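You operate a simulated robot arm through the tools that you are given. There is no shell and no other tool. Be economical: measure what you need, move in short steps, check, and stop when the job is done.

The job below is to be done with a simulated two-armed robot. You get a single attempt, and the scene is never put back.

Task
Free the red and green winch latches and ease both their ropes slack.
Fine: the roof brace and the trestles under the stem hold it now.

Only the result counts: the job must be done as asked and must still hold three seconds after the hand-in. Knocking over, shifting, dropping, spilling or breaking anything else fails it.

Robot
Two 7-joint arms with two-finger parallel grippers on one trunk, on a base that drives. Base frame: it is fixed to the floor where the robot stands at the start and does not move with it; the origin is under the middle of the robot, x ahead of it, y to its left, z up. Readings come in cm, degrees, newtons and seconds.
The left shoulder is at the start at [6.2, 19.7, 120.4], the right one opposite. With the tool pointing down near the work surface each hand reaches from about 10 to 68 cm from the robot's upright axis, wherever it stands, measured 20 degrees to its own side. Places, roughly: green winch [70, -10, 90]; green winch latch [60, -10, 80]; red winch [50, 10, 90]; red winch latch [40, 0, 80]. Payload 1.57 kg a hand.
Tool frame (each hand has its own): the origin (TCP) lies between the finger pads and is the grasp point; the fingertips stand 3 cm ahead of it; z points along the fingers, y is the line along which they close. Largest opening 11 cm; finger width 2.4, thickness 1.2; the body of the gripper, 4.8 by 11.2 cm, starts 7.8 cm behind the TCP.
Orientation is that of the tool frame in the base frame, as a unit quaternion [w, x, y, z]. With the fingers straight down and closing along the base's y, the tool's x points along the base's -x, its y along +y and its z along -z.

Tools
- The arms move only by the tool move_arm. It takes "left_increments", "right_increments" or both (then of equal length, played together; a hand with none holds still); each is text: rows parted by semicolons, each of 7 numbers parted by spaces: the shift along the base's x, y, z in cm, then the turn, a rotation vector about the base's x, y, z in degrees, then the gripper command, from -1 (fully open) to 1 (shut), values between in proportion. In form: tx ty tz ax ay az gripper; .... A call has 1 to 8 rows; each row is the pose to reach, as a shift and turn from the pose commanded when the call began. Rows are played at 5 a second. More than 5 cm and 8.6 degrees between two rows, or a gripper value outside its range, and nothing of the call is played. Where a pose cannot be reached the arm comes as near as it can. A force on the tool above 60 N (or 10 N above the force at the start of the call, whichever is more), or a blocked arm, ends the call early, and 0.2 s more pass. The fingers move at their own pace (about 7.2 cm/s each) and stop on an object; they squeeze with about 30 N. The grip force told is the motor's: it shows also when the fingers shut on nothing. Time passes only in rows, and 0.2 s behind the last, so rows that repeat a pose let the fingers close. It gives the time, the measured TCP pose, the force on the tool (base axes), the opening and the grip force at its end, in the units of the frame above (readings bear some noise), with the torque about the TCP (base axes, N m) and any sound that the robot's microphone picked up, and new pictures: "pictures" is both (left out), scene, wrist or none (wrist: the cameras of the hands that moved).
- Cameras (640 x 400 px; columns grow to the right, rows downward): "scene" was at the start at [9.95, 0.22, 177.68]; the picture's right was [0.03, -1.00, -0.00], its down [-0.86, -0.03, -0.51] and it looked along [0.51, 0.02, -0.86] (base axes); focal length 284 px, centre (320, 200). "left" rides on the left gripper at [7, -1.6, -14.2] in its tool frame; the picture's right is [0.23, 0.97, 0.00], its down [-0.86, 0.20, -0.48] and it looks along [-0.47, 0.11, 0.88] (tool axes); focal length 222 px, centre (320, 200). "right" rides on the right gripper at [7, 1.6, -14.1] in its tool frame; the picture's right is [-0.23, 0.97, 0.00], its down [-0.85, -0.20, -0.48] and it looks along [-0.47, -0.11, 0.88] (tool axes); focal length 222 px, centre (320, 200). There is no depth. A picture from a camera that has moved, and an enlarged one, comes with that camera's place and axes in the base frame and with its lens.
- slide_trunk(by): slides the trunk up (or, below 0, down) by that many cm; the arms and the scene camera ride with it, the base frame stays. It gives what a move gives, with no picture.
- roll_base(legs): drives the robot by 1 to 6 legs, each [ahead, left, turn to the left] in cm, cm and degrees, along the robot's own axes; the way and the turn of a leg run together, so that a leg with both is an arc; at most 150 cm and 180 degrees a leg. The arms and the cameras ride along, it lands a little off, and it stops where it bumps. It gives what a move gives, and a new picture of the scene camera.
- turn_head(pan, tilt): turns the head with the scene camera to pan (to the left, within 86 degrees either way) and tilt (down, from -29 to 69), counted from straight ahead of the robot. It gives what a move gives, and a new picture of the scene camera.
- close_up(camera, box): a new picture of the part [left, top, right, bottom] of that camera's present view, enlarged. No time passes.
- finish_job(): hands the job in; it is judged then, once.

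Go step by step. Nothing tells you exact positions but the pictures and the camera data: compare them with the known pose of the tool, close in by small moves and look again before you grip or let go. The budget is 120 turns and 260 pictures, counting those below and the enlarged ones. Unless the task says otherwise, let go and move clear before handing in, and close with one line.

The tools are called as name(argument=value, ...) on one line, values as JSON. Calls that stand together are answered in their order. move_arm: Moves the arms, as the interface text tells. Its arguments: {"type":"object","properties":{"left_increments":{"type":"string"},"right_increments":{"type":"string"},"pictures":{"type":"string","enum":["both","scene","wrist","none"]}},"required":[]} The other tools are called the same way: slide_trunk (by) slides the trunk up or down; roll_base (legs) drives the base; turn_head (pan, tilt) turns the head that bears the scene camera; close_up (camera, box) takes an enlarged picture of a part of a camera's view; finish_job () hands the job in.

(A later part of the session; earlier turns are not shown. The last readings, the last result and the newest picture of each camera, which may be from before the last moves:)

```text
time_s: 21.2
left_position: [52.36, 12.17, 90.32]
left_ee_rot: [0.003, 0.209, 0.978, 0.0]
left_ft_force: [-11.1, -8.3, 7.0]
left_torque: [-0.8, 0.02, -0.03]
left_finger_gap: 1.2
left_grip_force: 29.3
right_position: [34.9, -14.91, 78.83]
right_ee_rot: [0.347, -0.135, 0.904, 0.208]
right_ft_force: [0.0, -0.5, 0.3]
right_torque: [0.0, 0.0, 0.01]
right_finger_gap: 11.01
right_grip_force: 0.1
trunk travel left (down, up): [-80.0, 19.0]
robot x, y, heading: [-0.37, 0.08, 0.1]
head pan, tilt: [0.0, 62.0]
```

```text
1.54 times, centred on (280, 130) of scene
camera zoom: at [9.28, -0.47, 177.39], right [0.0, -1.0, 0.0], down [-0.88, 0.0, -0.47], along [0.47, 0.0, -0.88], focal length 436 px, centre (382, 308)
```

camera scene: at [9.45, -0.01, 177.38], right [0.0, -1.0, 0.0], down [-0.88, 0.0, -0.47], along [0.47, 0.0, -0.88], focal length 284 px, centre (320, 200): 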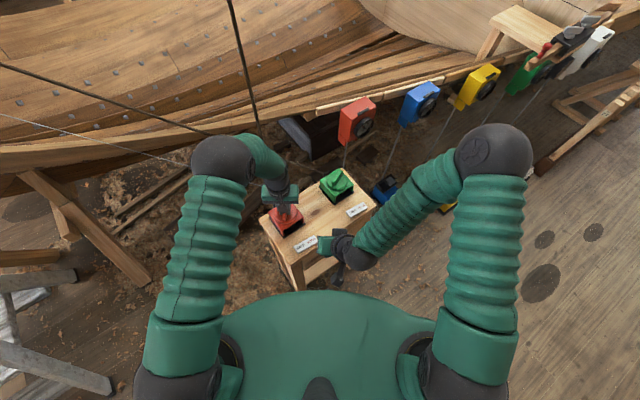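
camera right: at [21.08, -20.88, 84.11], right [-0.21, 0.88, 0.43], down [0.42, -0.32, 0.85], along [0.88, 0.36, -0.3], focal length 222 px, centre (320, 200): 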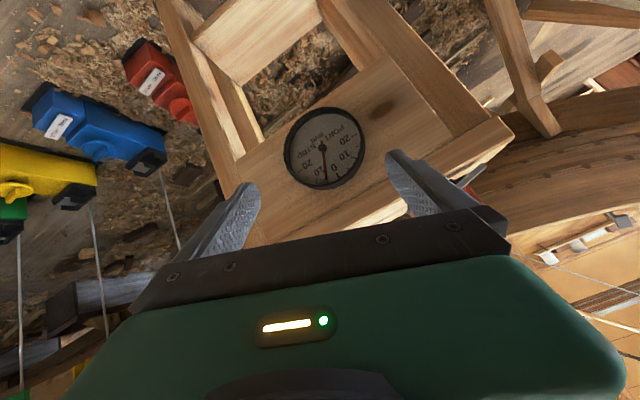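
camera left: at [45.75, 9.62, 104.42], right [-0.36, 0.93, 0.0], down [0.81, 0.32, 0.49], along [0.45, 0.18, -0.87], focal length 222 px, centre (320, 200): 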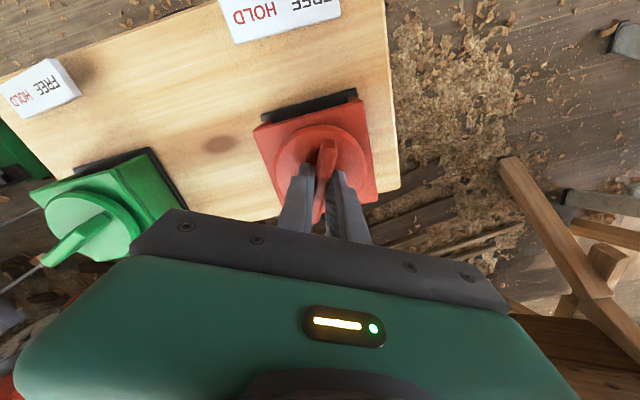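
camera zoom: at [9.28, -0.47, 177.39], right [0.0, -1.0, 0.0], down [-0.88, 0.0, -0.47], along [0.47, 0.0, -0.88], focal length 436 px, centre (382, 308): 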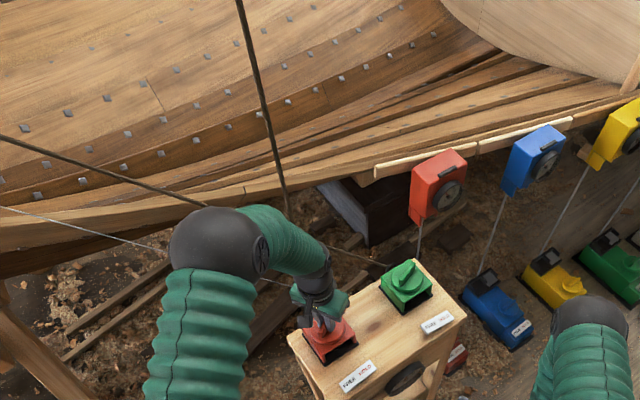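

Clockwise brings the needle to about 2 STBD. To know which way eases, I look at where the red rope runs.

turn_head(pan=10, tilt=-29)

turn_head(pan=75, tilt=-20)

turn_head(pan=30, tilt=45)

```text
time_s: 22.8
left_position: [52.46, 12.15, 90.32]
left_ee_rot: [0.003, 0.208, 0.978, 0.001]
left_ft_force: [-13.0, -9.2, 3.7]
left_torque: [-0.57, 0.4, 0.0]
left_finger_gap: 1.2
left_grip_force: 29.1
right_position: [34.74, -14.86, 78.91]
right_ee_rot: [0.347, -0.135, 0.905, 0.207]
right_ft_force: [0.4, 0.0, 0.0]
right_torque: [0.01, 0.01, 0.0]
right_finger_gap: 10.98
right_grip_force: 0.0
trunk travel left (down, up): [-80.0, 19.0]
robot x, y, heading: [-0.15, 0.29, 0.1]
head pan, tilt: [10.0, -28.6]
camera scene: at [9.46, 0.62, 190.67], right [0.17, -0.98, 0.0], down [0.47, 0.09, -0.88], along [0.86, 0.15, 0.48], focal length 284 px, centre (320, 200)
```

scene: 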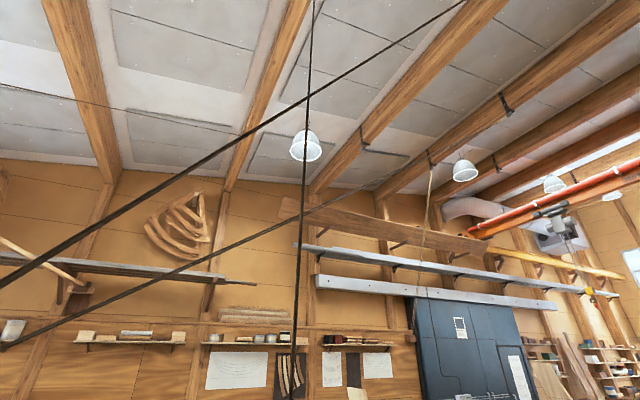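

```text
time_s: 24.2
left_position: [52.41, 12.19, 90.19]
left_ee_rot: [0.003, 0.208, 0.978, -0.001]
left_ft_force: [-13.4, -8.9, 2.1]
left_torque: [-0.54, 0.53, 0.02]
left_finger_gap: 1.19
left_grip_force: 29.2
right_position: [34.9, -15.01, 78.97]
right_ee_rot: [0.347, -0.135, 0.904, 0.209]
right_ft_force: [0.0, 0.6, -0.6]
right_torque: [0.01, 0.01, 0.03]
right_finger_gap: 10.98
right_grip_force: 0.1
trunk travel left (down, up): [-80.0, 19.0]
robot x, y, heading: [0.21, -0.17, -0.1]
head pan, tilt: [75.0, -20.0]
camera scene: at [4.83, 6.8, 189.61], right [0.97, -0.26, 0.0], down [0.09, 0.33, -0.94], along [0.24, 0.91, 0.34], focal length 284 px, centre (320, 200)
```

scene: 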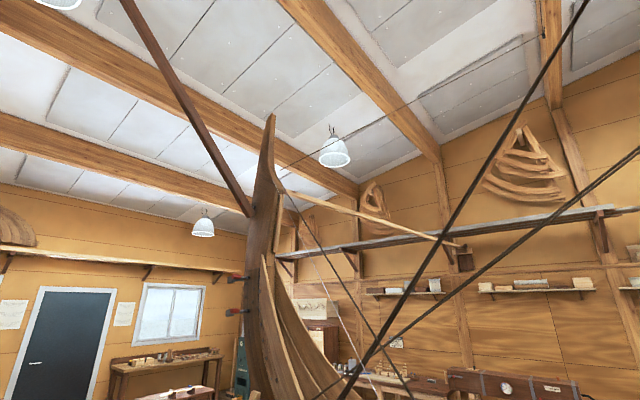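

```text
time_s: 25.5
left_position: [52.45, 12.18, 90.35]
left_ee_rot: [0.003, 0.208, 0.978, 0.0]
left_ft_force: [-14.7, -9.6, 1.8]
left_torque: [-0.55, 0.46, 0.04]
left_finger_gap: 1.16
left_grip_force: 29.0
right_position: [34.93, -14.93, 79.09]
right_ee_rot: [0.347, -0.134, 0.905, 0.207]
right_ft_force: [-1.1, 0.1, 0.8]
right_torque: [-0.03, 0.0, -0.01]
right_finger_gap: 11.0
right_grip_force: 0.0
trunk travel left (down, up): [-80.0, 19.0]
robot x, y, heading: [-0.12, -0.01, 0.1]
head pan, tilt: [30.0, 45.0]
camera scene: at [9.91, 3.56, 179.58], right [0.5, -0.87, 0.0], down [-0.61, -0.35, -0.71], along [0.61, 0.36, -0.71], focal length 284 px, centre (320, 200)
```

scene: 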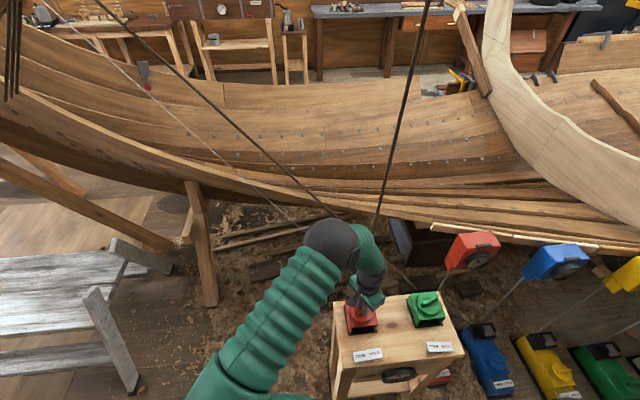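

The red rope runs up and to +x, so it should pull the stem to starboard. Clockwise, which moves the needle toward zero and port, should then be the easing way, and I go on clockwise in modest steps while watching the gauge.

move_arm(left_increments="0 0 0 0 0 -8 1; 0 0 0 0 0 -16 1; 0 0 0 0 0 -24 1; 0 0 0 0 0 -24 1", pictures="none")

close_up(camera="right", box=[270, 95, 370, 190])

close_up(camera="scene", box=[300, 0, 460, 360])

```text
time_s: 26.5
left_position: [52.44, 12.08, 90.25]
left_ee_rot: [0.003, 0.408, 0.913, -0.001]
left_ft_force: [-13.8, -9.7, 2.0]
left_torque: [-0.66, 0.49, -0.05]
left_finger_gap: 1.18
left_grip_force: 29.2
right_position: [34.92, -14.95, 78.99]
right_ee_rot: [0.346, -0.135, 0.905, 0.208]
right_ft_force: [0.2, 0.4, -0.1]
right_torque: [0.01, 0.0, 0.0]
right_finger_gap: 10.99
right_grip_force: 0.0
trunk travel left (down, up): [-80.0, 19.0]
robot x, y, heading: [-0.51, 0.26, 0.0]
head pan, tilt: [30.0, 45.0]
```

```text
4.21 times, centred on (320, 142) of right
camera zoom: at [21.11, -20.87, 84.1], right [-0.21, 0.88, 0.43], down [0.42, -0.32, 0.85], along [0.88, 0.36, -0.3], focal length 935 px, centre (320, 442)
```

zoom: 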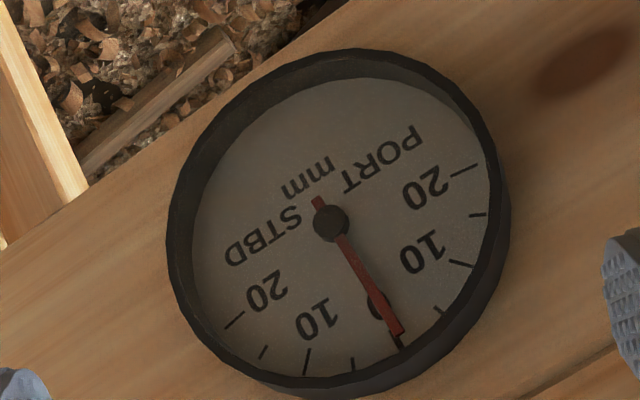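

```text
1.11 times, centred on (380, 180) of scene
camera zoom: at [9.93, 3.55, 179.58], right [0.5, -0.87, 0.0], down [-0.61, -0.35, -0.71], along [0.61, 0.36, -0.71], focal length 315 px, centre (253, 222)
```

zoom: 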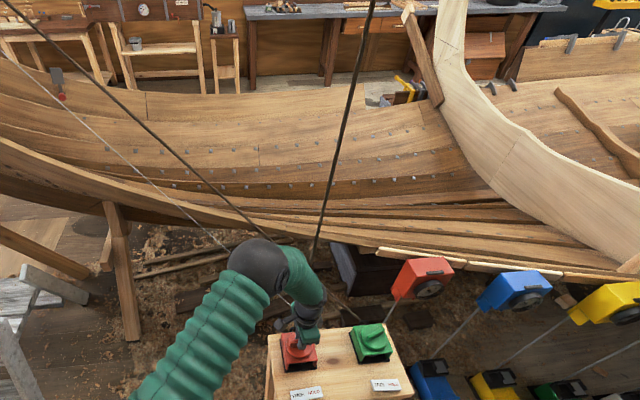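

Needle is at 0. I continue clockwise, watching for it to stop responding, which would mean slack.

move_arm(left_increments="0 0 0 0 0 -8 1; 0 0 0 0 0 -16 1; 0 0 0 0 0 -24 1; 0 0 0 0 0 -32 1; 0 0 0 0 0 -32 1", pictures="none")

close_up(camera="right", box=[270, 95, 370, 190])

close_up(camera="scene", box=[300, 0, 460, 360])

```text
time_s: 27.7
left_position: [52.39, 12.15, 90.24]
left_ee_rot: [0.002, 0.643, 0.766, -0.001]
left_ft_force: [-20.9, -10.4, 5.8]
left_torque: [-0.08, 0.76, 0.18]
left_finger_gap: 1.16
left_grip_force: 29.1
right_position: [34.76, -15.02, 78.89]
right_ee_rot: [0.349, -0.135, 0.904, 0.208]
right_ft_force: [0.7, -0.4, -0.5]
right_torque: [-0.01, -0.01, -0.02]
right_finger_gap: 10.99
right_grip_force: 0.0
trunk travel left (down, up): [-80.0, 19.0]
robot x, y, heading: [0.09, 0.05, -0.1]
head pan, tilt: [30.0, 45.0]
```

```text
4.21 times, centred on (320, 142) of right
camera zoom: at [21.01, -20.89, 84.12], right [-0.21, 0.88, 0.43], down [0.42, -0.32, 0.85], along [0.88, 0.36, -0.3], focal length 935 px, centre (320, 442)
```

zoom: 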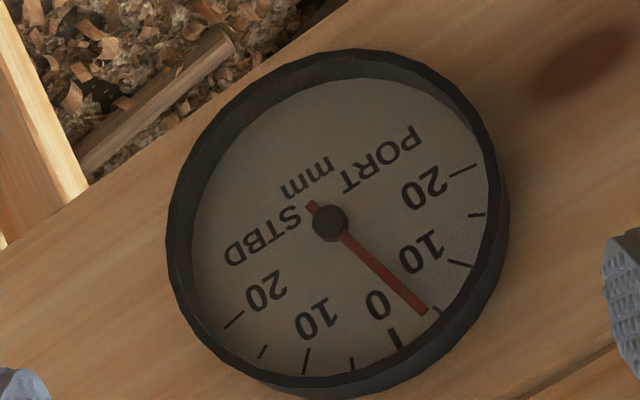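

```text
1.11 times, centred on (380, 180) of scene
camera zoom: at [9.62, 3.47, 179.6], right [0.5, -0.87, 0.0], down [-0.61, -0.35, -0.71], along [0.61, 0.36, -0.7], focal length 315 px, centre (253, 222)
```

zoom: 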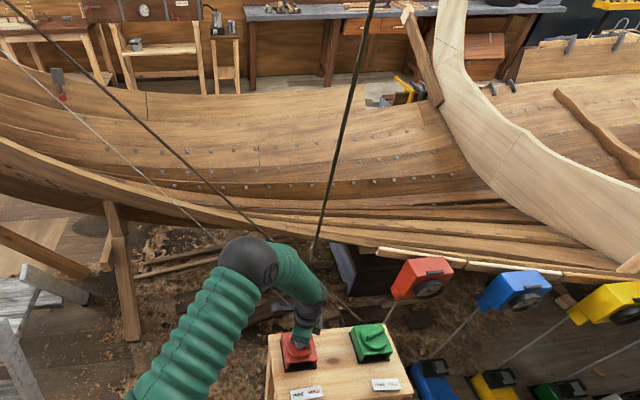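

The needle is at about 4.5 PORT and still responding. Before going further I check the green and red units closely for direction markings.

close_up(camera="left", box=[0, 0, 640, 400])

turn_head(pan=0, tilt=55)

close_up(camera="scene", box=[260, 190, 380, 280])

```text
1.00 times, centred on (320, 200) of left (not enlarged: the box is as wide or as high as the picture)
camera zoom: at [49.69, 18.86, 104.43], right [0.92, 0.39, 0.0], down [0.34, -0.81, 0.48], along [0.19, -0.44, -0.88], focal length 222 px, centre (320, 200)
```

zoom: 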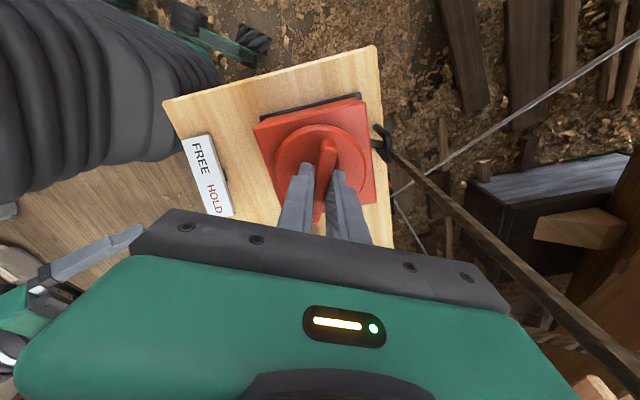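

```text
time_s: 28.7
left_position: [52.4, 12.1, 90.13]
left_ee_rot: [0.002, 0.643, 0.766, 0.0]
left_ft_force: [-22.0, -10.9, 4.7]
left_torque: [0.23, 0.67, -0.03]
left_finger_gap: 1.17
left_grip_force: 29.5
right_position: [34.75, -14.99, 79.03]
right_ee_rot: [0.348, -0.134, 0.904, 0.208]
right_ft_force: [0.0, 0.5, 0.3]
right_torque: [0.0, 0.01, 0.02]
right_finger_gap: 11.0
right_grip_force: 0.0
trunk travel left (down, up): [-80.0, 19.0]
robot x, y, heading: [0.19, 0.1, 0.0]
head pan, tilt: [0.0, 55.0]
camera scene: at [9.77, -0.59, 178.25], right [0.0, -1.0, 0.0], down [-0.82, 0.0, -0.58], along [0.58, 0.0, -0.82], focal length 284 px, centre (320, 200)
```

scene: 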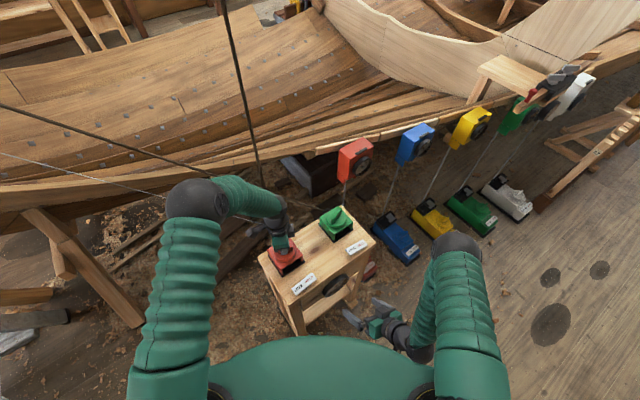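

```text
4.44 times, centred on (320, 235) of scene
camera zoom: at [9.77, -0.59, 178.25], right [0.0, -1.0, 0.0], down [-0.82, 0.0, -0.58], along [0.58, 0.0, -0.82], focal length 1261 px, centre (320, 44)
```

zoom: 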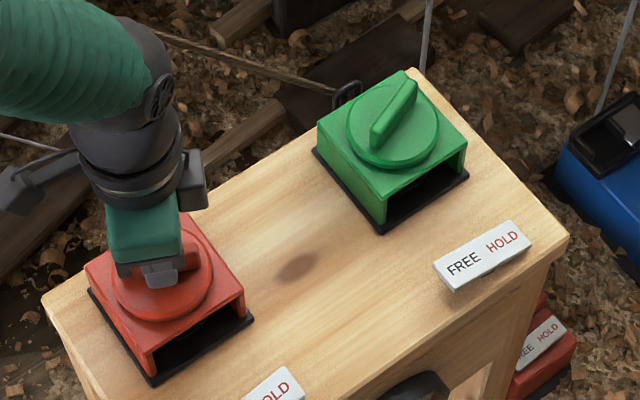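

No markings on either dial. I look up again to trace the red rope to where it leads.

turn_head(pan=25, tilt=-29)

close_up(camera="scene", box=[0, 0, 320, 200])

close_up(camera="scene", box=[320, 0, 640, 200])

turn_head(pan=80, tilt=-5)

close_up(camera="scene", box=[180, 40, 420, 240])

```text
time_s: 30.2
left_position: [52.49, 12.07, 90.15]
left_ee_rot: [0.002, 0.643, 0.766, 0.0]
left_ft_force: [-22.7, -11.2, 3.5]
left_torque: [-0.02, 0.57, 0.02]
left_finger_gap: 1.2
left_grip_force: 29.5
right_position: [34.83, -14.92, 78.99]
right_ee_rot: [0.348, -0.135, 0.904, 0.209]
right_ft_force: [-0.6, -0.5, -0.7]
right_torque: [0.01, -0.02, 0.01]
right_finger_gap: 11.02
right_grip_force: 0.1
trunk travel left (down, up): [-80.0, 19.0]
robot x, y, heading: [0.02, -0.31, -0.2]
head pan, tilt: [25.0, -28.6]
camera scene: at [8.62, 2.22, 190.69], right [0.42, -0.91, 0.0], down [0.44, 0.2, -0.88], along [0.8, 0.37, 0.48], focal length 284 px, centre (320, 200)
```

scene: 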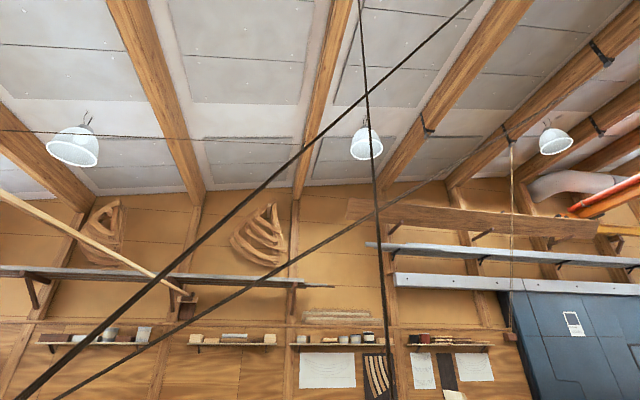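

```text
2.00 times, centred on (160, 100) of scene
camera zoom: at [8.62, 2.22, 190.69], right [0.42, -0.91, 0.0], down [0.44, 0.2, -0.88], along [0.8, 0.37, 0.48], focal length 567 px, centre (640, 400)
```

zoom: 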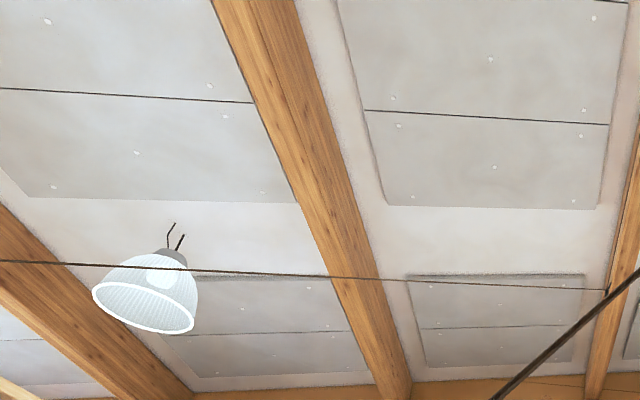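

```text
2.00 times, centred on (480, 100) of scene
camera zoom: at [8.62, 2.22, 190.69], right [0.42, -0.91, 0.0], down [0.44, 0.2, -0.88], along [0.8, 0.37, 0.48], focal length 567 px, centre (0, 400)
```

zoom: 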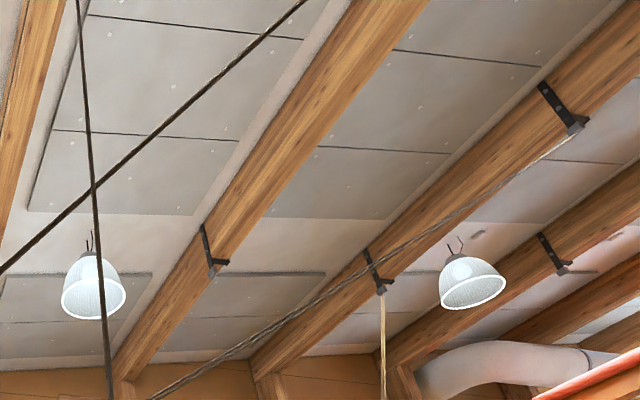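

```text
time_s: 31.5
left_position: [52.45, 12.14, 90.29]
left_ee_rot: [0.001, 0.643, 0.766, 0.0]
left_ft_force: [-22.8, -9.8, 3.7]
left_torque: [-0.14, 0.59, 0.02]
left_finger_gap: 1.2
left_grip_force: 29.6
right_position: [34.74, -14.92, 78.94]
right_ee_rot: [0.348, -0.135, 0.904, 0.208]
right_ft_force: [-0.4, -0.1, 0.0]
right_torque: [-0.02, 0.0, 0.01]
right_finger_gap: 11.04
right_grip_force: 0.0
trunk travel left (down, up): [-80.0, 19.0]
robot x, y, heading: [0.23, -0.37, 0.1]
head pan, tilt: [80.0, -5.0]
camera scene: at [4.08, 8.03, 187.48], right [0.98, -0.17, 0.0], down [0.02, 0.09, -1.0], along [0.17, 0.98, 0.09], focal length 284 px, centre (320, 200)
```

scene: 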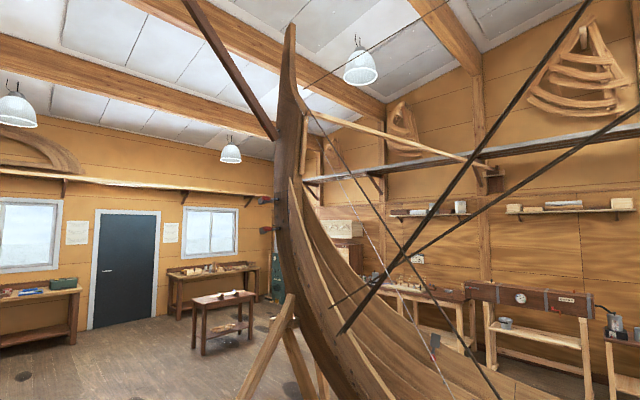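

```text
2.00 times, centred on (300, 140) of scene
camera zoom: at [4.08, 8.03, 187.48], right [0.98, -0.17, 0.0], down [0.02, 0.09, -1.0], along [0.17, 0.98, 0.09], focal length 567 px, centre (360, 320)
```

zoom: 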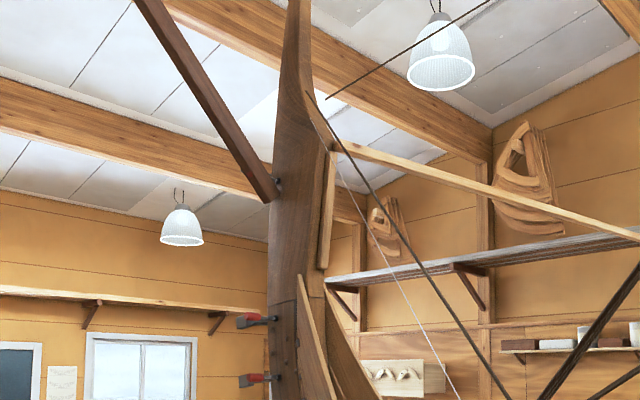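

The rope's far end can't be settled from here, so I'll work both ropes alternately and keep the needle near zero. First I release the red knob and check with the gauge that it stays put.

move_arm(left_increments="0 0 0 0 0 0 0.3; 0 0 0 0 0 0 0.3; 0 0 2 0 0 0 0.3; 0 0 5 0 0 0 0.3; 0 0 5 0 0 0 0.3", pictures="wrist")

close_up(camera="right", box=[270, 95, 370, 190])

```text
time_s: 32.7
left_position: [52.84, 12.26, 95.21]
left_ee_rot: [0.002, 0.643, 0.766, -0.001]
left_ft_force: [0.1, 0.1, 0.6]
left_torque: [0.0, 0.01, -0.01]
left_finger_gap: 3.84
left_grip_force: 0.1
right_position: [34.97, -14.75, 78.91]
right_ee_rot: [0.348, -0.134, 0.905, 0.207]
right_ft_force: [0.4, 1.2, -0.3]
right_torque: [-0.02, -0.01, -0.02]
right_finger_gap: 11.0
right_grip_force: 0.1
trunk travel left (down, up): [-80.0, 19.0]
robot x, y, heading: [-0.0, 0.07, -0.3]
head pan, tilt: [80.0, -5.0]
camera left: at [50.03, 19.09, 109.31], right [0.92, 0.39, 0.0], down [0.34, -0.8, 0.48], along [0.19, -0.45, -0.88], focal length 222 px, centre (320, 200)
```

left: 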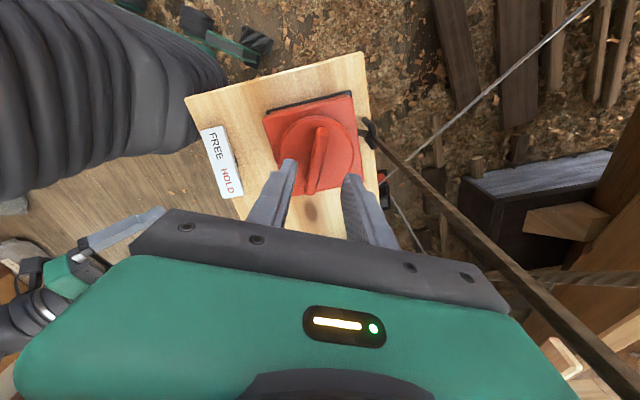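

```text
4.21 times, centred on (320, 142) of right
camera zoom: at [21.23, -20.7, 84.1], right [-0.21, 0.88, 0.43], down [0.42, -0.31, 0.85], along [0.88, 0.36, -0.3], focal length 935 px, centre (320, 442)
```

zoom: 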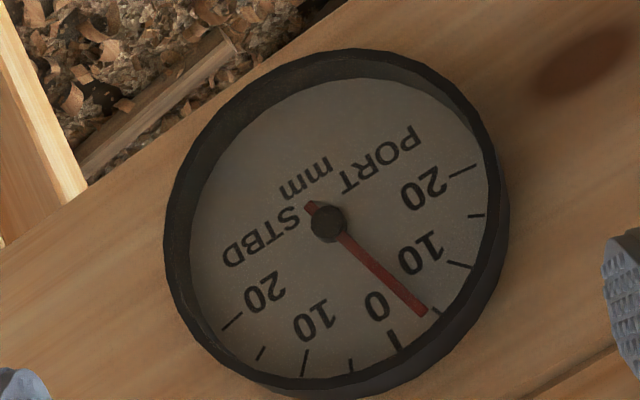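

The red knob holds itself, with the needle unchanged. Next I bring the right hand to the green rocker's FREE end (~[55,-12,83]).

move_arm(right_increments="-1 -1 4 -1.2 3.6 -3 0; -1 -1 8 -2.4 7.2 -6 1; 0 -1 12 -3.6 10.8 -9 1; 4 -0.5 14 -4.8 14.4 -12 1; 8.5 0 14 -6 18 -15 1; 13 1 13 -6 18 -15 1; 17 1.5 12 -6 18 -15 1; 19 2 11 -6 18 -15 1", pictures="wrist")

turn_head(pan=0, tilt=55)

close_up(camera="right", box=[220, 60, 420, 200])

```text
time_s: 34.5
left_position: [52.93, 12.32, 95.06]
left_ee_rot: [0.002, 0.643, 0.766, -0.001]
left_ft_force: [0.0, -0.4, 1.0]
left_torque: [0.0, 0.0, 0.02]
left_finger_gap: 3.86
left_grip_force: 0.1
right_position: [54.13, -12.88, 89.73]
right_ee_rot: [0.218, -0.001, 0.967, 0.131]
right_ft_force: [0.5, 0.6, 0.2]
right_torque: [0.01, -0.01, 0.0]
right_finger_gap: 0.01
right_grip_force: 21.3
trunk travel left (down, up): [-80.0, 19.0]
robot x, y, heading: [0.23, 0.07, 0.0]
head pan, tilt: [80.0, -5.0]
camera right: at [41.83, -14.49, 99.67], right [0.15, 0.93, 0.34], down [0.58, -0.36, 0.73], along [0.8, 0.09, -0.6], focal length 222 px, centre (320, 200)
```

right: 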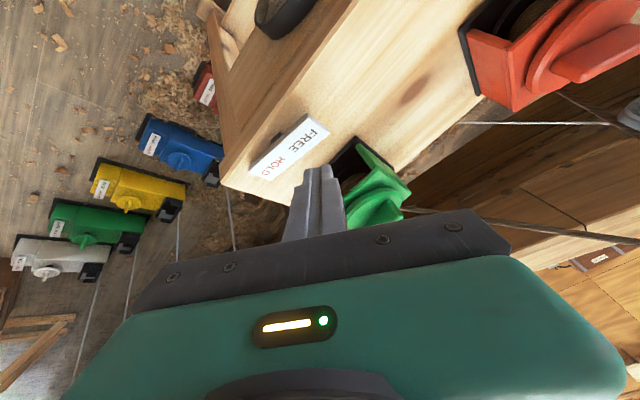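

```text
time_s: 36.0
left_position: [52.79, 12.38, 95.16]
left_ee_rot: [0.002, 0.643, 0.766, -0.002]
left_ft_force: [-0.6, 0.5, -1.2]
left_torque: [0.02, 0.03, -0.02]
left_finger_gap: 3.85
left_grip_force: 0.0
right_position: [54.2, -12.89, 89.9]
right_ee_rot: [0.217, 0.0, 0.967, 0.132]
right_ft_force: [-0.8, -0.4, 0.5]
right_torque: [-0.04, -0.01, 0.01]
right_finger_gap: 0.0
right_grip_force: 21.1
trunk travel left (down, up): [-80.0, 19.0]
robot x, y, heading: [-0.02, 0.22, -0.0]
head pan, tilt: [0.0, 55.0]
camera scene: at [10.6, -0.04, 178.2], right [0.0, -1.0, 0.0], down [-0.82, 0.0, -0.57], along [0.57, 0.0, -0.82], focal length 284 px, centre (320, 200)
```

scene: 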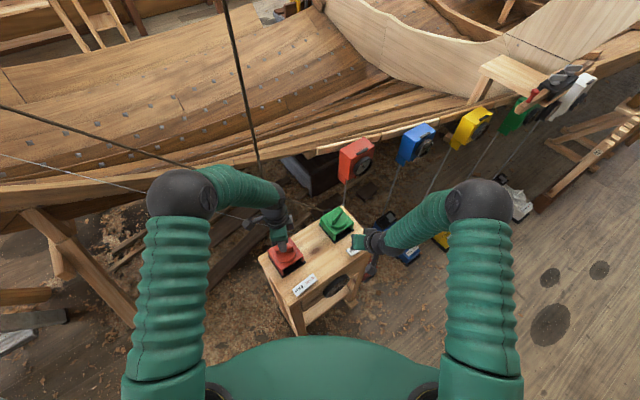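

```text
2.86 times, centred on (320, 130) of right
camera zoom: at [41.75, -14.51, 99.69], right [0.15, 0.93, 0.34], down [0.58, -0.36, 0.73], along [0.8, 0.09, -0.6], focal length 635 px, centre (320, 400)
```

zoom: 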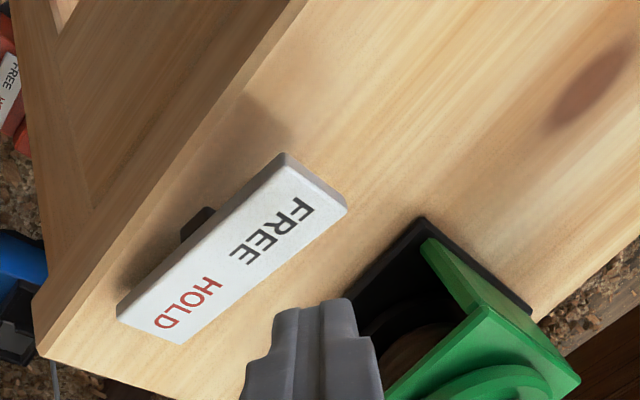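

The tip is over the FREE half within ~1 cm. I shift a little outward and press.

move_arm(right_increments="-0.7 0.4 -2 0 0 0 1; -0.7 0.4 -3.2 0 0 0 1; -0.7 0.5 -4 0 0 0 1; -0.7 0.5 -4.8 0 0 0 1; -0.7 0.5 -5.5 0 0 0 1; -0.7 0.5 -6.2 0 0 0 1", pictures="none")

```text
time_s: 37.4
left_position: [52.03, 12.27, 95.67]
left_ee_rot: [0.005, 0.643, 0.766, 0.0]
left_ft_force: [0.0, 0.1, 0.1]
left_torque: [0.03, 0.0, -0.01]
left_finger_gap: 3.83
left_grip_force: 0.1
right_position: [53.24, -12.29, 85.12]
right_ee_rot: [0.228, 0.0, 0.965, 0.133]
right_ft_force: [-26.6, -5.0, 51.1]
right_torque: [-0.3, 0.65, -0.03]
right_finger_gap: 0.0
right_grip_force: 21.4
trunk travel left (down, up): [-80.0, 19.0]
robot x, y, heading: [-0.2, 0.12, -0.3]
head pan, tilt: [0.0, 55.0]
stopped in row 6 (right hand): the force on the tool passed its limit at 68 N (the readings are from after the stop); the commanded pose is now the measured one
```

Pressed to the stop. I lift off and check the rocker.

move_arm(right_increments="-0.2 0 2 0 0 0 1; -0.5 -2 5 0 0 0 1; -2 -3 8 0 0 0 1", pictures="none")

close_up(camera="right", box=[220, 60, 420, 200])

```text
time_s: 38.1
left_position: [52.61, 12.19, 95.4]
left_ee_rot: [0.002, 0.643, 0.765, -0.002]
left_ft_force: [-0.7, -0.2, 0.0]
left_torque: [0.01, 0.01, 0.01]
left_finger_gap: 3.87
left_grip_force: 0.0
right_position: [51.55, -15.56, 92.65]
right_ee_rot: [0.227, 0.0, 0.965, 0.132]
right_ft_force: [0.1, -0.1, -0.3]
right_torque: [0.03, 0.0, -0.02]
right_finger_gap: 0.0
right_grip_force: 21.1
trunk travel left (down, up): [-80.0, 19.0]
robot x, y, heading: [0.06, -0.05, 0.3]
head pan, tilt: [0.0, 55.0]
```

```text
2.86 times, centred on (320, 130) of right
camera zoom: at [39.03, -17.16, 102.2], right [0.14, 0.93, 0.35], down [0.57, -0.37, 0.73], along [0.81, 0.09, -0.58], focal length 635 px, centre (320, 400)
```

zoom: 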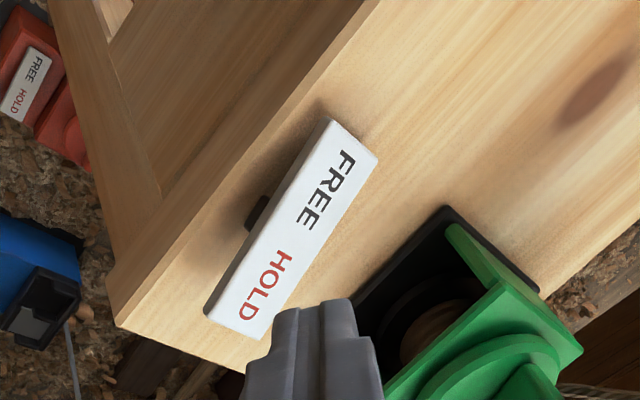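

Both rockers are at FREE. The right hand will turn the green knob, so I move the left hand back and round to watch the gauge.

move_arm(left_increments="-1 0 3 0 0 8 0; -3 0 6 0 0 16.5 0; -6 -1 7 0 0 25 0; -9 -2 7 0 0 33.5 0; -12 -3 7 0 0 42 -0.5; -14 -4 6 0 0 50.5 -1; -16 -5 5 0 0 59 -1; -17 -6 4 0 0 67.5 -1", pictures="none")

move_arm(left_increments="0 -2 -1 0 0 6 -1; 0 -4 -3 0 0 12.5 -1", pictures="none")

move_arm(left_increments="-1 -3 -3 0 -7.5 0 -1; -1 -5 -6 0 -15 0 -1; 0 -7 -10 0 -22.5 0 -1; 1 -9 -13 0 -30 0 -1; 2 -11 -16 0 -37.5 0 -1; 2 -12 -19 0 -45 0 -1", pictures="both")

```text
time_s: 40.0
left_position: [35.58, 6.41, 99.24]
left_ee_rot: [0.003, 0.107, 0.994, 0.002]
left_ft_force: [-0.1, 0.4, -0.2]
left_torque: [0.02, -0.02, 0.03]
left_finger_gap: 10.98
left_grip_force: 0.1
right_position: [51.93, -15.49, 92.48]
right_ee_rot: [0.225, 0.0, 0.965, 0.132]
right_ft_force: [-0.8, 0.8, 0.4]
right_torque: [0.03, 0.02, 0.02]
right_finger_gap: 0.02
right_grip_force: 20.9
trunk travel left (down, up): [-80.0, 19.0]
robot x, y, heading: [-0.15, 0.13, 0.0]
head pan, tilt: [0.0, 55.0]
```

```text
time_s: 40.5
left_position: [36.39, 2.22, 96.79]
left_ee_rot: [0.007, -0.009, 1.0, -0.003]
left_ft_force: [1.1, 0.5, -0.2]
left_torque: [-0.02, -0.01, 0.01]
left_finger_gap: 10.99
left_grip_force: 0.0
right_position: [51.87, -15.61, 92.74]
right_ee_rot: [0.224, 0.0, 0.965, 0.134]
right_ft_force: [0.4, -0.2, 0.4]
right_torque: [-0.01, -0.02, 0.01]
right_finger_gap: 0.0
right_grip_force: 21.2
trunk travel left (down, up): [-80.0, 19.0]
robot x, y, heading: [0.23, -0.21, -0.0]
head pan, tilt: [0.0, 55.0]
```

```text
time_s: 41.0
left_position: [40.09, 6.38, 93.06]
left_ee_rot: [0.086, -0.13, 0.988, -0.001]
left_ft_force: [-0.4, -0.7, -0.3]
left_torque: [0.01, 0.03, -0.03]
left_finger_gap: 10.99
left_grip_force: 0.1
right_position: [51.87, -15.32, 92.18]
right_ee_rot: [0.224, 0.0, 0.966, 0.132]
right_ft_force: [0.6, -0.4, -0.2]
right_torque: [0.01, 0.01, 0.01]
right_finger_gap: 0.0
right_grip_force: 21.6
trunk travel left (down, up): [-80.0, 19.0]
robot x, y, heading: [0.64, -0.26, -0.1]
head pan, tilt: [0.0, 55.0]
stopped in row 2 (left hand): the arm was blocked; the commanded pose is now the measured one
camera scene: at [10.78, 0.08, 177.91], right [0.0, -1.0, 0.0], down [-0.82, 0.0, -0.57], along [0.57, 0.0, -0.82], focal length 284 px, centre (320, 200)
camera left: at [31.48, 2.81, 105.9], right [-0.47, 0.88, -0.06], down [0.68, 0.4, 0.61], along [0.56, 0.24, -0.79], focal length 222 px, centre (320, 200)
```

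scene: 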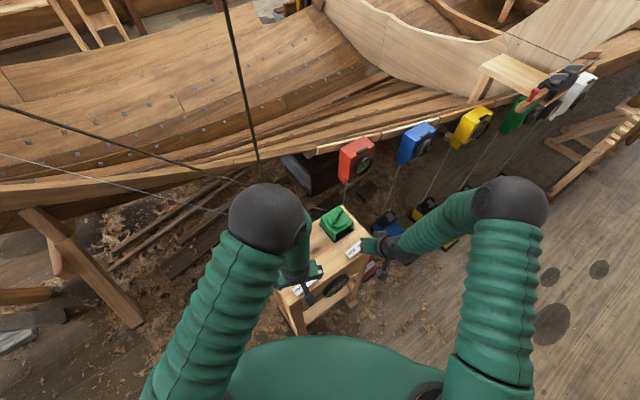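
left: 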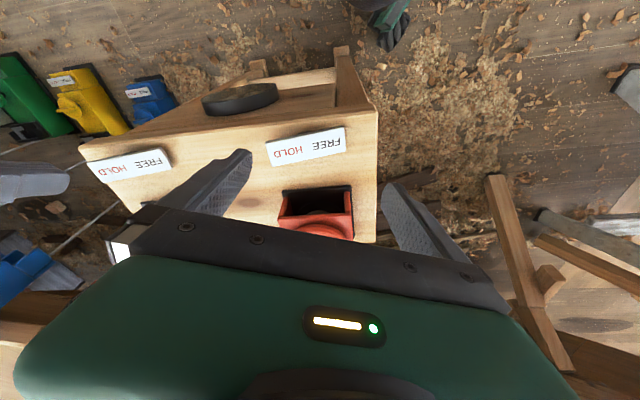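

The left arm is blocked there, so I give up that view and park it. The right hand will turn green and check the gauge between turns, so I bring it upright over the green knob (~[66,-6.5,88], bar at about -31°).

move_arm(left_increments="-1 3 3 0 0 0 -1; -1 6 6 0 0 0 -1; 0 10 8 0 0 0 -1; 1 14 10 0 0 0 -1; 1 17 11 0 0 0 -1", right_increments="0 0 3 -3 5 0 0.2; 2 1 6 -6 10 0 0.2; 5 3 8 -9 15 0 0.2; 8 5 8 -12 20 0 0.2; 11 7 8 -15 25 0 0.2", pictures="none")

move_arm(right_increments="1 0.8 0 0 0 -8 0.2; 2 1.5 -1 0 0 -16 0.2; 3 2 -2 0 0 -24 0.2; 3.3 2 -3 0 0 -31 0.2", pictures="both")

```text
time_s: 42.2
left_position: [40.85, 23.21, 104.34]
left_ee_rot: [0.085, -0.127, 0.988, -0.001]
left_ft_force: [0.0, 0.1, -0.3]
left_torque: [-0.03, 0.02, 0.01]
left_finger_gap: 11.01
left_grip_force: 0.1
right_position: [62.86, -8.11, 100.67]
right_ee_rot: [0.009, -0.001, 1.0, 0.002]
right_ft_force: [0.6, -0.2, -0.1]
right_torque: [-0.01, 0.02, 0.01]
right_finger_gap: 4.37
right_grip_force: 0.0
trunk travel left (down, up): [-80.0, 19.0]
robot x, y, heading: [-0.07, 0.01, 0.2]
head pan, tilt: [0.0, 55.0]
```

```text
time_s: 43.2
left_position: [40.81, 23.09, 104.51]
left_ee_rot: [0.085, -0.127, 0.988, -0.001]
left_ft_force: [-0.6, -0.1, 0.1]
left_torque: [0.05, 0.0, 0.0]
left_finger_gap: 11.0
left_grip_force: 0.1
right_position: [66.37, -6.35, 97.61]
right_ee_rot: [0.011, 0.267, 0.964, -0.001]
right_ft_force: [-0.3, 0.0, 0.3]
right_torque: [0.07, -0.07, -0.01]
right_finger_gap: 4.44
right_grip_force: 0.1
trunk travel left (down, up): [-80.0, 19.0]
robot x, y, heading: [0.05, 0.03, -0.3]
head pan, tilt: [0.0, 55.0]
camera scene: at [10.6, 0.1, 178.2], right [0.0, -1.0, 0.0], down [-0.82, 0.0, -0.57], along [0.57, 0.0, -0.82], focal length 284 px, centre (320, 200)
camera right: at [60.83, -1.2, 111.57], right [0.7, 0.72, 0.01], down [0.62, -0.61, 0.49], along [0.36, -0.34, -0.87], focal length 222 px, centre (320, 200)
```

scene: 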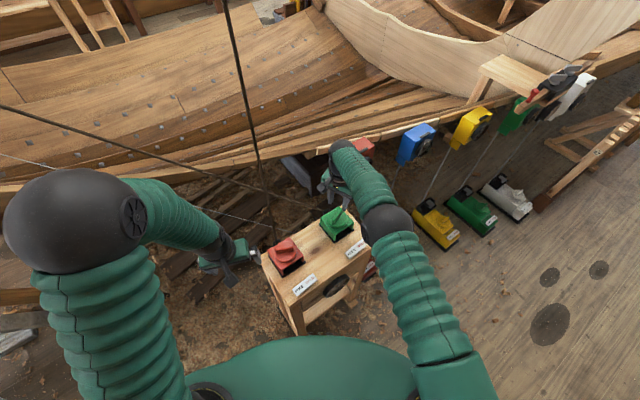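
right: 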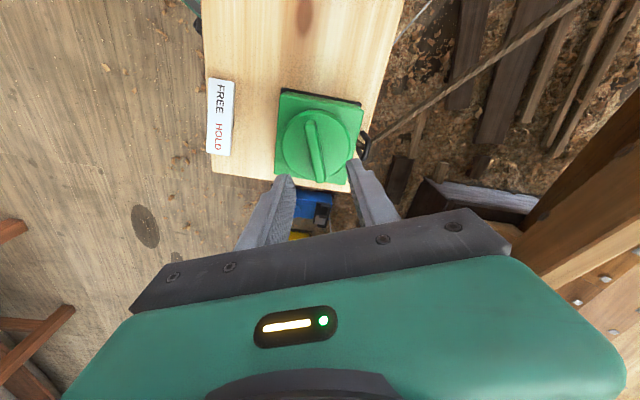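

The green bar is centred at ~[65.8,-6.5] at about -34°. I descend onto it and grip.

move_arm(right_increments="-0.5 -0.15 -3 0 0 -3 0.2; -0.5 -0.15 -6 0 0 -3 0.2; -0.5 -0.15 -7.1 0 0 -3 0.2; -0.5 -0.15 -7.1 0 0 -3 1; -0.5 -0.15 -7.1 0 0 -3 1; -0.5 -0.15 -7.1 0 0 -3 1", pictures="wrist")

```text
time_s: 44.6
left_position: [40.82, 23.21, 104.29]
left_ee_rot: [0.085, -0.128, 0.988, -0.001]
left_ft_force: [0.2, -0.9, 0.4]
left_torque: [-0.01, 0.02, -0.01]
left_finger_gap: 11.01
left_grip_force: 0.0
right_position: [65.74, -6.32, 90.45]
right_ee_rot: [0.01, 0.291, 0.957, -0.002]
right_ft_force: [1.7, 1.6, 0.8]
right_torque: [-0.51, 0.33, -0.04]
right_finger_gap: 1.18
right_grip_force: 29.3
trunk travel left (down, up): [-80.0, 19.0]
robot x, y, heading: [0.4, 0.19, -0.3]
head pan, tilt: [0.0, 55.0]
camera right: at [60.54, -0.99, 104.36], right [0.73, 0.68, 0.01], down [0.59, -0.64, 0.5], along [0.34, -0.36, -0.87], focal length 222 px, centre (320, 200)
```

right: 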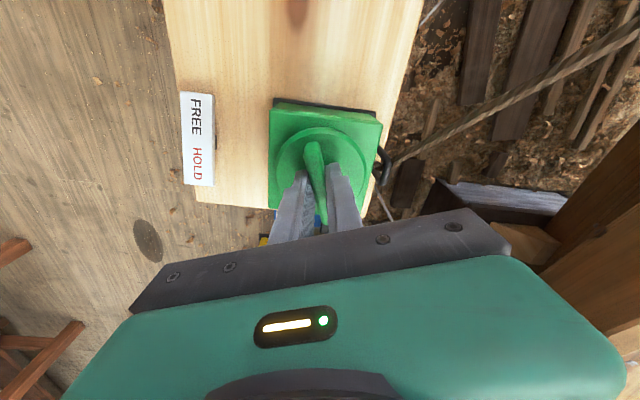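

Green is gripped. I turn it 40° clockwise as a test.

move_arm(right_increments="0 0 0 0 0 -8 1; 0 0 0 0 0 -16 1; 0 0 0 0 0 -24 1; 0 0 0 0 0 -32 1; 0 0 0 0 0 -40 1; 0 0 0 0 0 -40 1", pictures="both")

close_up(camera="scene", box=[310, 260, 370, 310])

```text
time_s: 46.0
left_position: [41.02, 23.3, 104.27]
left_ee_rot: [0.084, -0.128, 0.988, 0.0]
left_ft_force: [1.0, -0.2, 0.2]
left_torque: [0.01, -0.02, 0.01]
left_finger_gap: 11.01
left_grip_force: 0.1
right_position: [65.88, -6.18, 90.33]
right_ee_rot: [0.009, 0.602, 0.798, -0.004]
right_ft_force: [17.3, 9.3, 0.6]
right_torque: [0.34, 0.32, -0.11]
right_finger_gap: 1.2
right_grip_force: 29.1
right hand out of reach, approached as far as the arm can: row 5, 6
trunk travel left (down, up): [-80.0, 19.0]
robot x, y, heading: [-0.03, -0.31, 0.4]
head pan, tilt: [0.0, 55.0]
camera scene: at [11.14, 0.47, 178.16], right [0.0, -1.0, 0.0], down [-0.82, 0.0, -0.57], along [0.57, 0.0, -0.82], focal length 284 px, centre (320, 200)
camera right: at [65.32, 1.18, 104.35], right [1.0, 0.05, 0.01], down [0.04, -0.87, 0.5], along [0.03, -0.49, -0.87], focal length 222 px, centre (320, 200)
```

scene: 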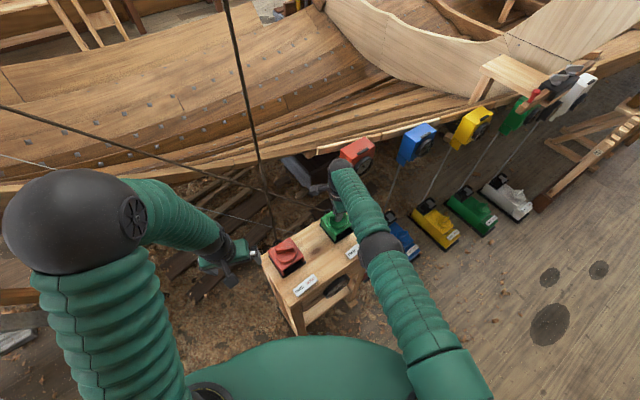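
right: 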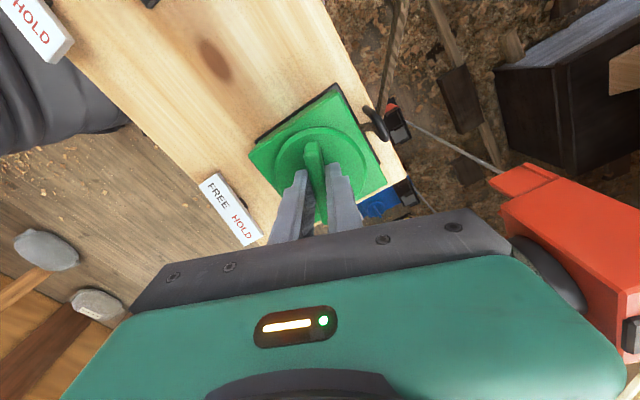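

```text
8.00 times, centred on (340, 285) of scene
camera zoom: at [11.14, 0.47, 178.16], right [0.0, -1.0, 0.0], down [-0.82, 0.0, -0.57], along [0.57, 0.0, -0.82], focal length 2270 px, centre (160, -480)
```

zoom: 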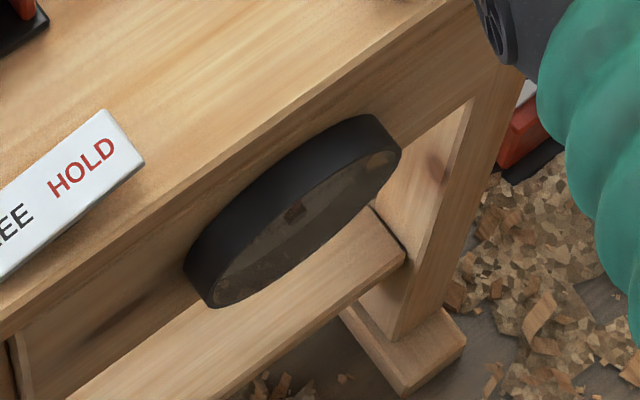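

I zoom in on the green rope for any sag.

close_up(camera="scene", box=[180, 120, 360, 260])

close_up(camera="right", box=[330, 0, 530, 200])

```text
2.86 times, centred on (270, 190) of scene
camera zoom: at [11.14, 0.47, 178.16], right [0.0, -1.0, 0.0], down [-0.82, 0.0, -0.57], along [0.57, 0.0, -0.82], focal length 810 px, centre (463, 229)
```

zoom: 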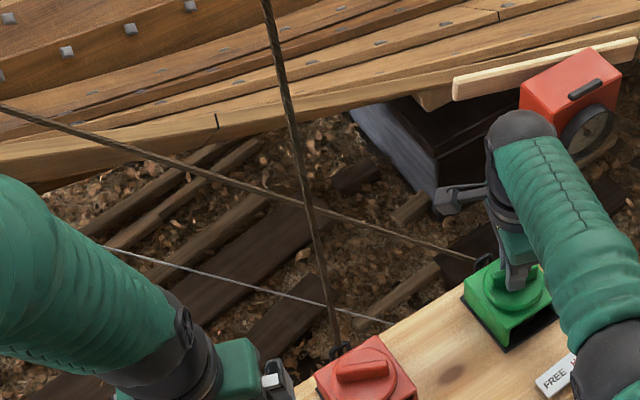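

```text
2.00 times, centred on (430, 100) of right
camera zoom: at [65.32, 1.18, 104.35], right [1.0, 0.05, 0.01], down [0.04, -0.87, 0.5], along [0.03, -0.49, -0.87], focal length 444 px, centre (100, 400)
```

zoom: 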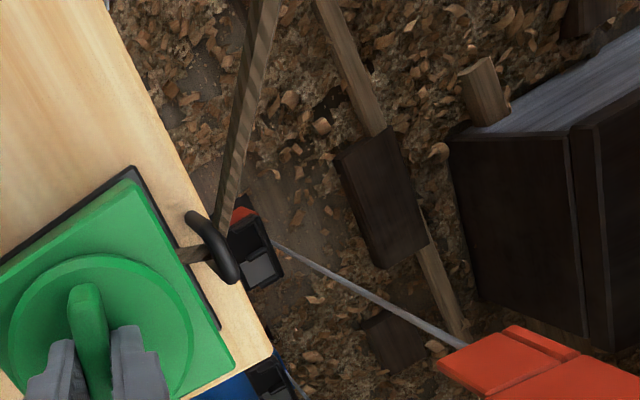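

Both ropes still look straight. The fairlead offset also suggests clockwise pays out. I release green and return the right hand to the gauge view.

move_arm(right_increments="0 0 0 0 0 0 0.2; 0 0 0 0 0 0 0.2; 0 0 4 0 0 0 0.2; 0 0 8 0 0 8.5 0.2; -4 -1 10 0 0 17 0.2; -9 -2 10 0 0 25.5 0; -14 -3 10 0 0 34 -0.5; -18.5 -4 10 0 0 42.5 -1", pictures="none")

move_arm(right_increments="-4 -1 0 0 0 8 -1; -8 -2 -1 3 -8 13 -1; -11 -3 -4 6 -16 18 -1; -13 -4 -8 8 -24 23 -1; -13 -5 -12 11 -32 28 -1; -12.5 -5 -16 14 -39 33 -1; -12 -5 -19 16.2 -46 37.5 -1; -12 -5 -21 16.2 -46 40 -1", pictures="wrist")

```text
refused: row 6 steps farther than a row can; nothing moved
```

```text
refused: row 2 steps farther than a row can; nothing moved
```

Steps were too long; I shorten them.

move_arm(right_increments="0 0 0 0 0 0 0.2; 0 0 0 0 0 0 0.2; 0 0 4 0 0 0 0.2; 0 0 8 0 0 8.5 0.2; -4 -1 10 0 0 17 0.2; -8.5 -2 10 0 0 25.5 0; -13 -3 10 0 0 34 -0.5; -17.5 -4 10 0 0 42.5 -1", pictures="none")

```text
time_s: 47.8
left_position: [40.72, 23.01, 104.41]
left_ee_rot: [0.085, -0.128, 0.988, 0.0]
left_ft_force: [-0.2, 0.3, -0.2]
left_torque: [-0.01, 0.0, 0.0]
left_finger_gap: 11.01
left_grip_force: 0.0
right_position: [66.55, -5.9, 97.91]
right_ee_rot: [0.007, 0.268, 0.963, -0.003]
right_ft_force: [-0.2, 0.2, 0.1]
right_torque: [0.03, 0.03, 0.02]
right_finger_gap: 11.02
right_grip_force: 0.0
right hand out of reach, approached as far as the arm can: row 3, 4, 5, 6, 7, 8
trunk travel left (down, up): [-80.0, 19.0]
robot x, y, heading: [0.14, 0.06, 0.1]
head pan, tilt: [0.0, 55.0]
```

The hand lifted and turned but didn't retreat. I move it back now.

move_arm(right_increments="0 0 1 0 0 4 -1; -4 -1 2 0 0 8 -1; -8 -2 2 0 0 16 -1; -12 -3 2 0 0 24 -1; -16 -4 2 0 0 31 -1; -19 -5 2 0 0 31 -1", pictures="scene")

```text
time_s: 49.2
left_position: [40.7, 23.06, 104.44]
left_ee_rot: [0.086, -0.128, 0.988, 0.0]
left_ft_force: [0.3, 0.4, 0.5]
left_torque: [0.0, -0.01, 0.01]
left_finger_gap: 11.02
left_grip_force: 0.0
right_position: [66.82, -6.73, 96.7]
right_ee_rot: [0.009, 0.003, 1.0, 0.002]
right_ft_force: [-0.8, -0.8, 0.0]
right_torque: [0.02, 0.0, 0.01]
right_finger_gap: 11.01
right_grip_force: 0.0
right hand out of reach, approached as far as the arm can: row 1, 2, 3, 4, 5, 6
trunk travel left (down, up): [-80.0, 19.0]
robot x, y, heading: [0.16, 0.27, -0.2]
head pan, tilt: [0.0, 55.0]
camera scene: at [10.58, 0.09, 178.19], right [0.0, -1.0, 0.0], down [-0.82, 0.0, -0.57], along [0.57, 0.0, -0.82], focal length 284 px, centre (320, 200)
```

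scene: 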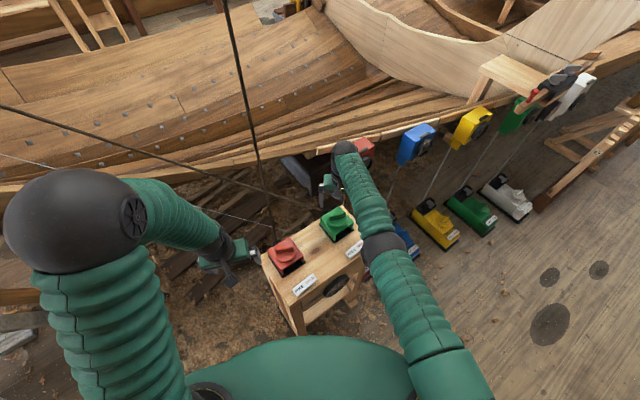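

The arm didn't follow, perhaps caught at a joint limit. I try small plain moves.

move_arm(right_increments="0 -2 2 0 0 0 -1; 0 -5 4 0 0 0 -1; 0 -9 6 0 0 0 -1; 0 -13 8 0 0 0 -1", pictures="none")

```text
time_s: 50.2
left_position: [40.65, 22.94, 104.46]
left_ee_rot: [0.085, -0.129, 0.988, 0.0]
left_ft_force: [0.7, -0.7, -0.4]
left_torque: [0.01, -0.01, 0.01]
left_finger_gap: 11.0
left_grip_force: 0.1
right_position: [68.88, -20.04, 105.18]
right_ee_rot: [0.009, 0.003, 1.0, 0.004]
right_ft_force: [-0.9, -0.2, 0.4]
right_torque: [-0.01, -0.01, 0.03]
right_finger_gap: 10.99
right_grip_force: 0.0
right hand out of reach, approached as far as the arm can: row 1, 2, 3, 4
trunk travel left (down, up): [-80.0, 19.0]
robot x, y, heading: [0.15, -0.33, -0.0]
head pan, tilt: [0.0, 55.0]
```

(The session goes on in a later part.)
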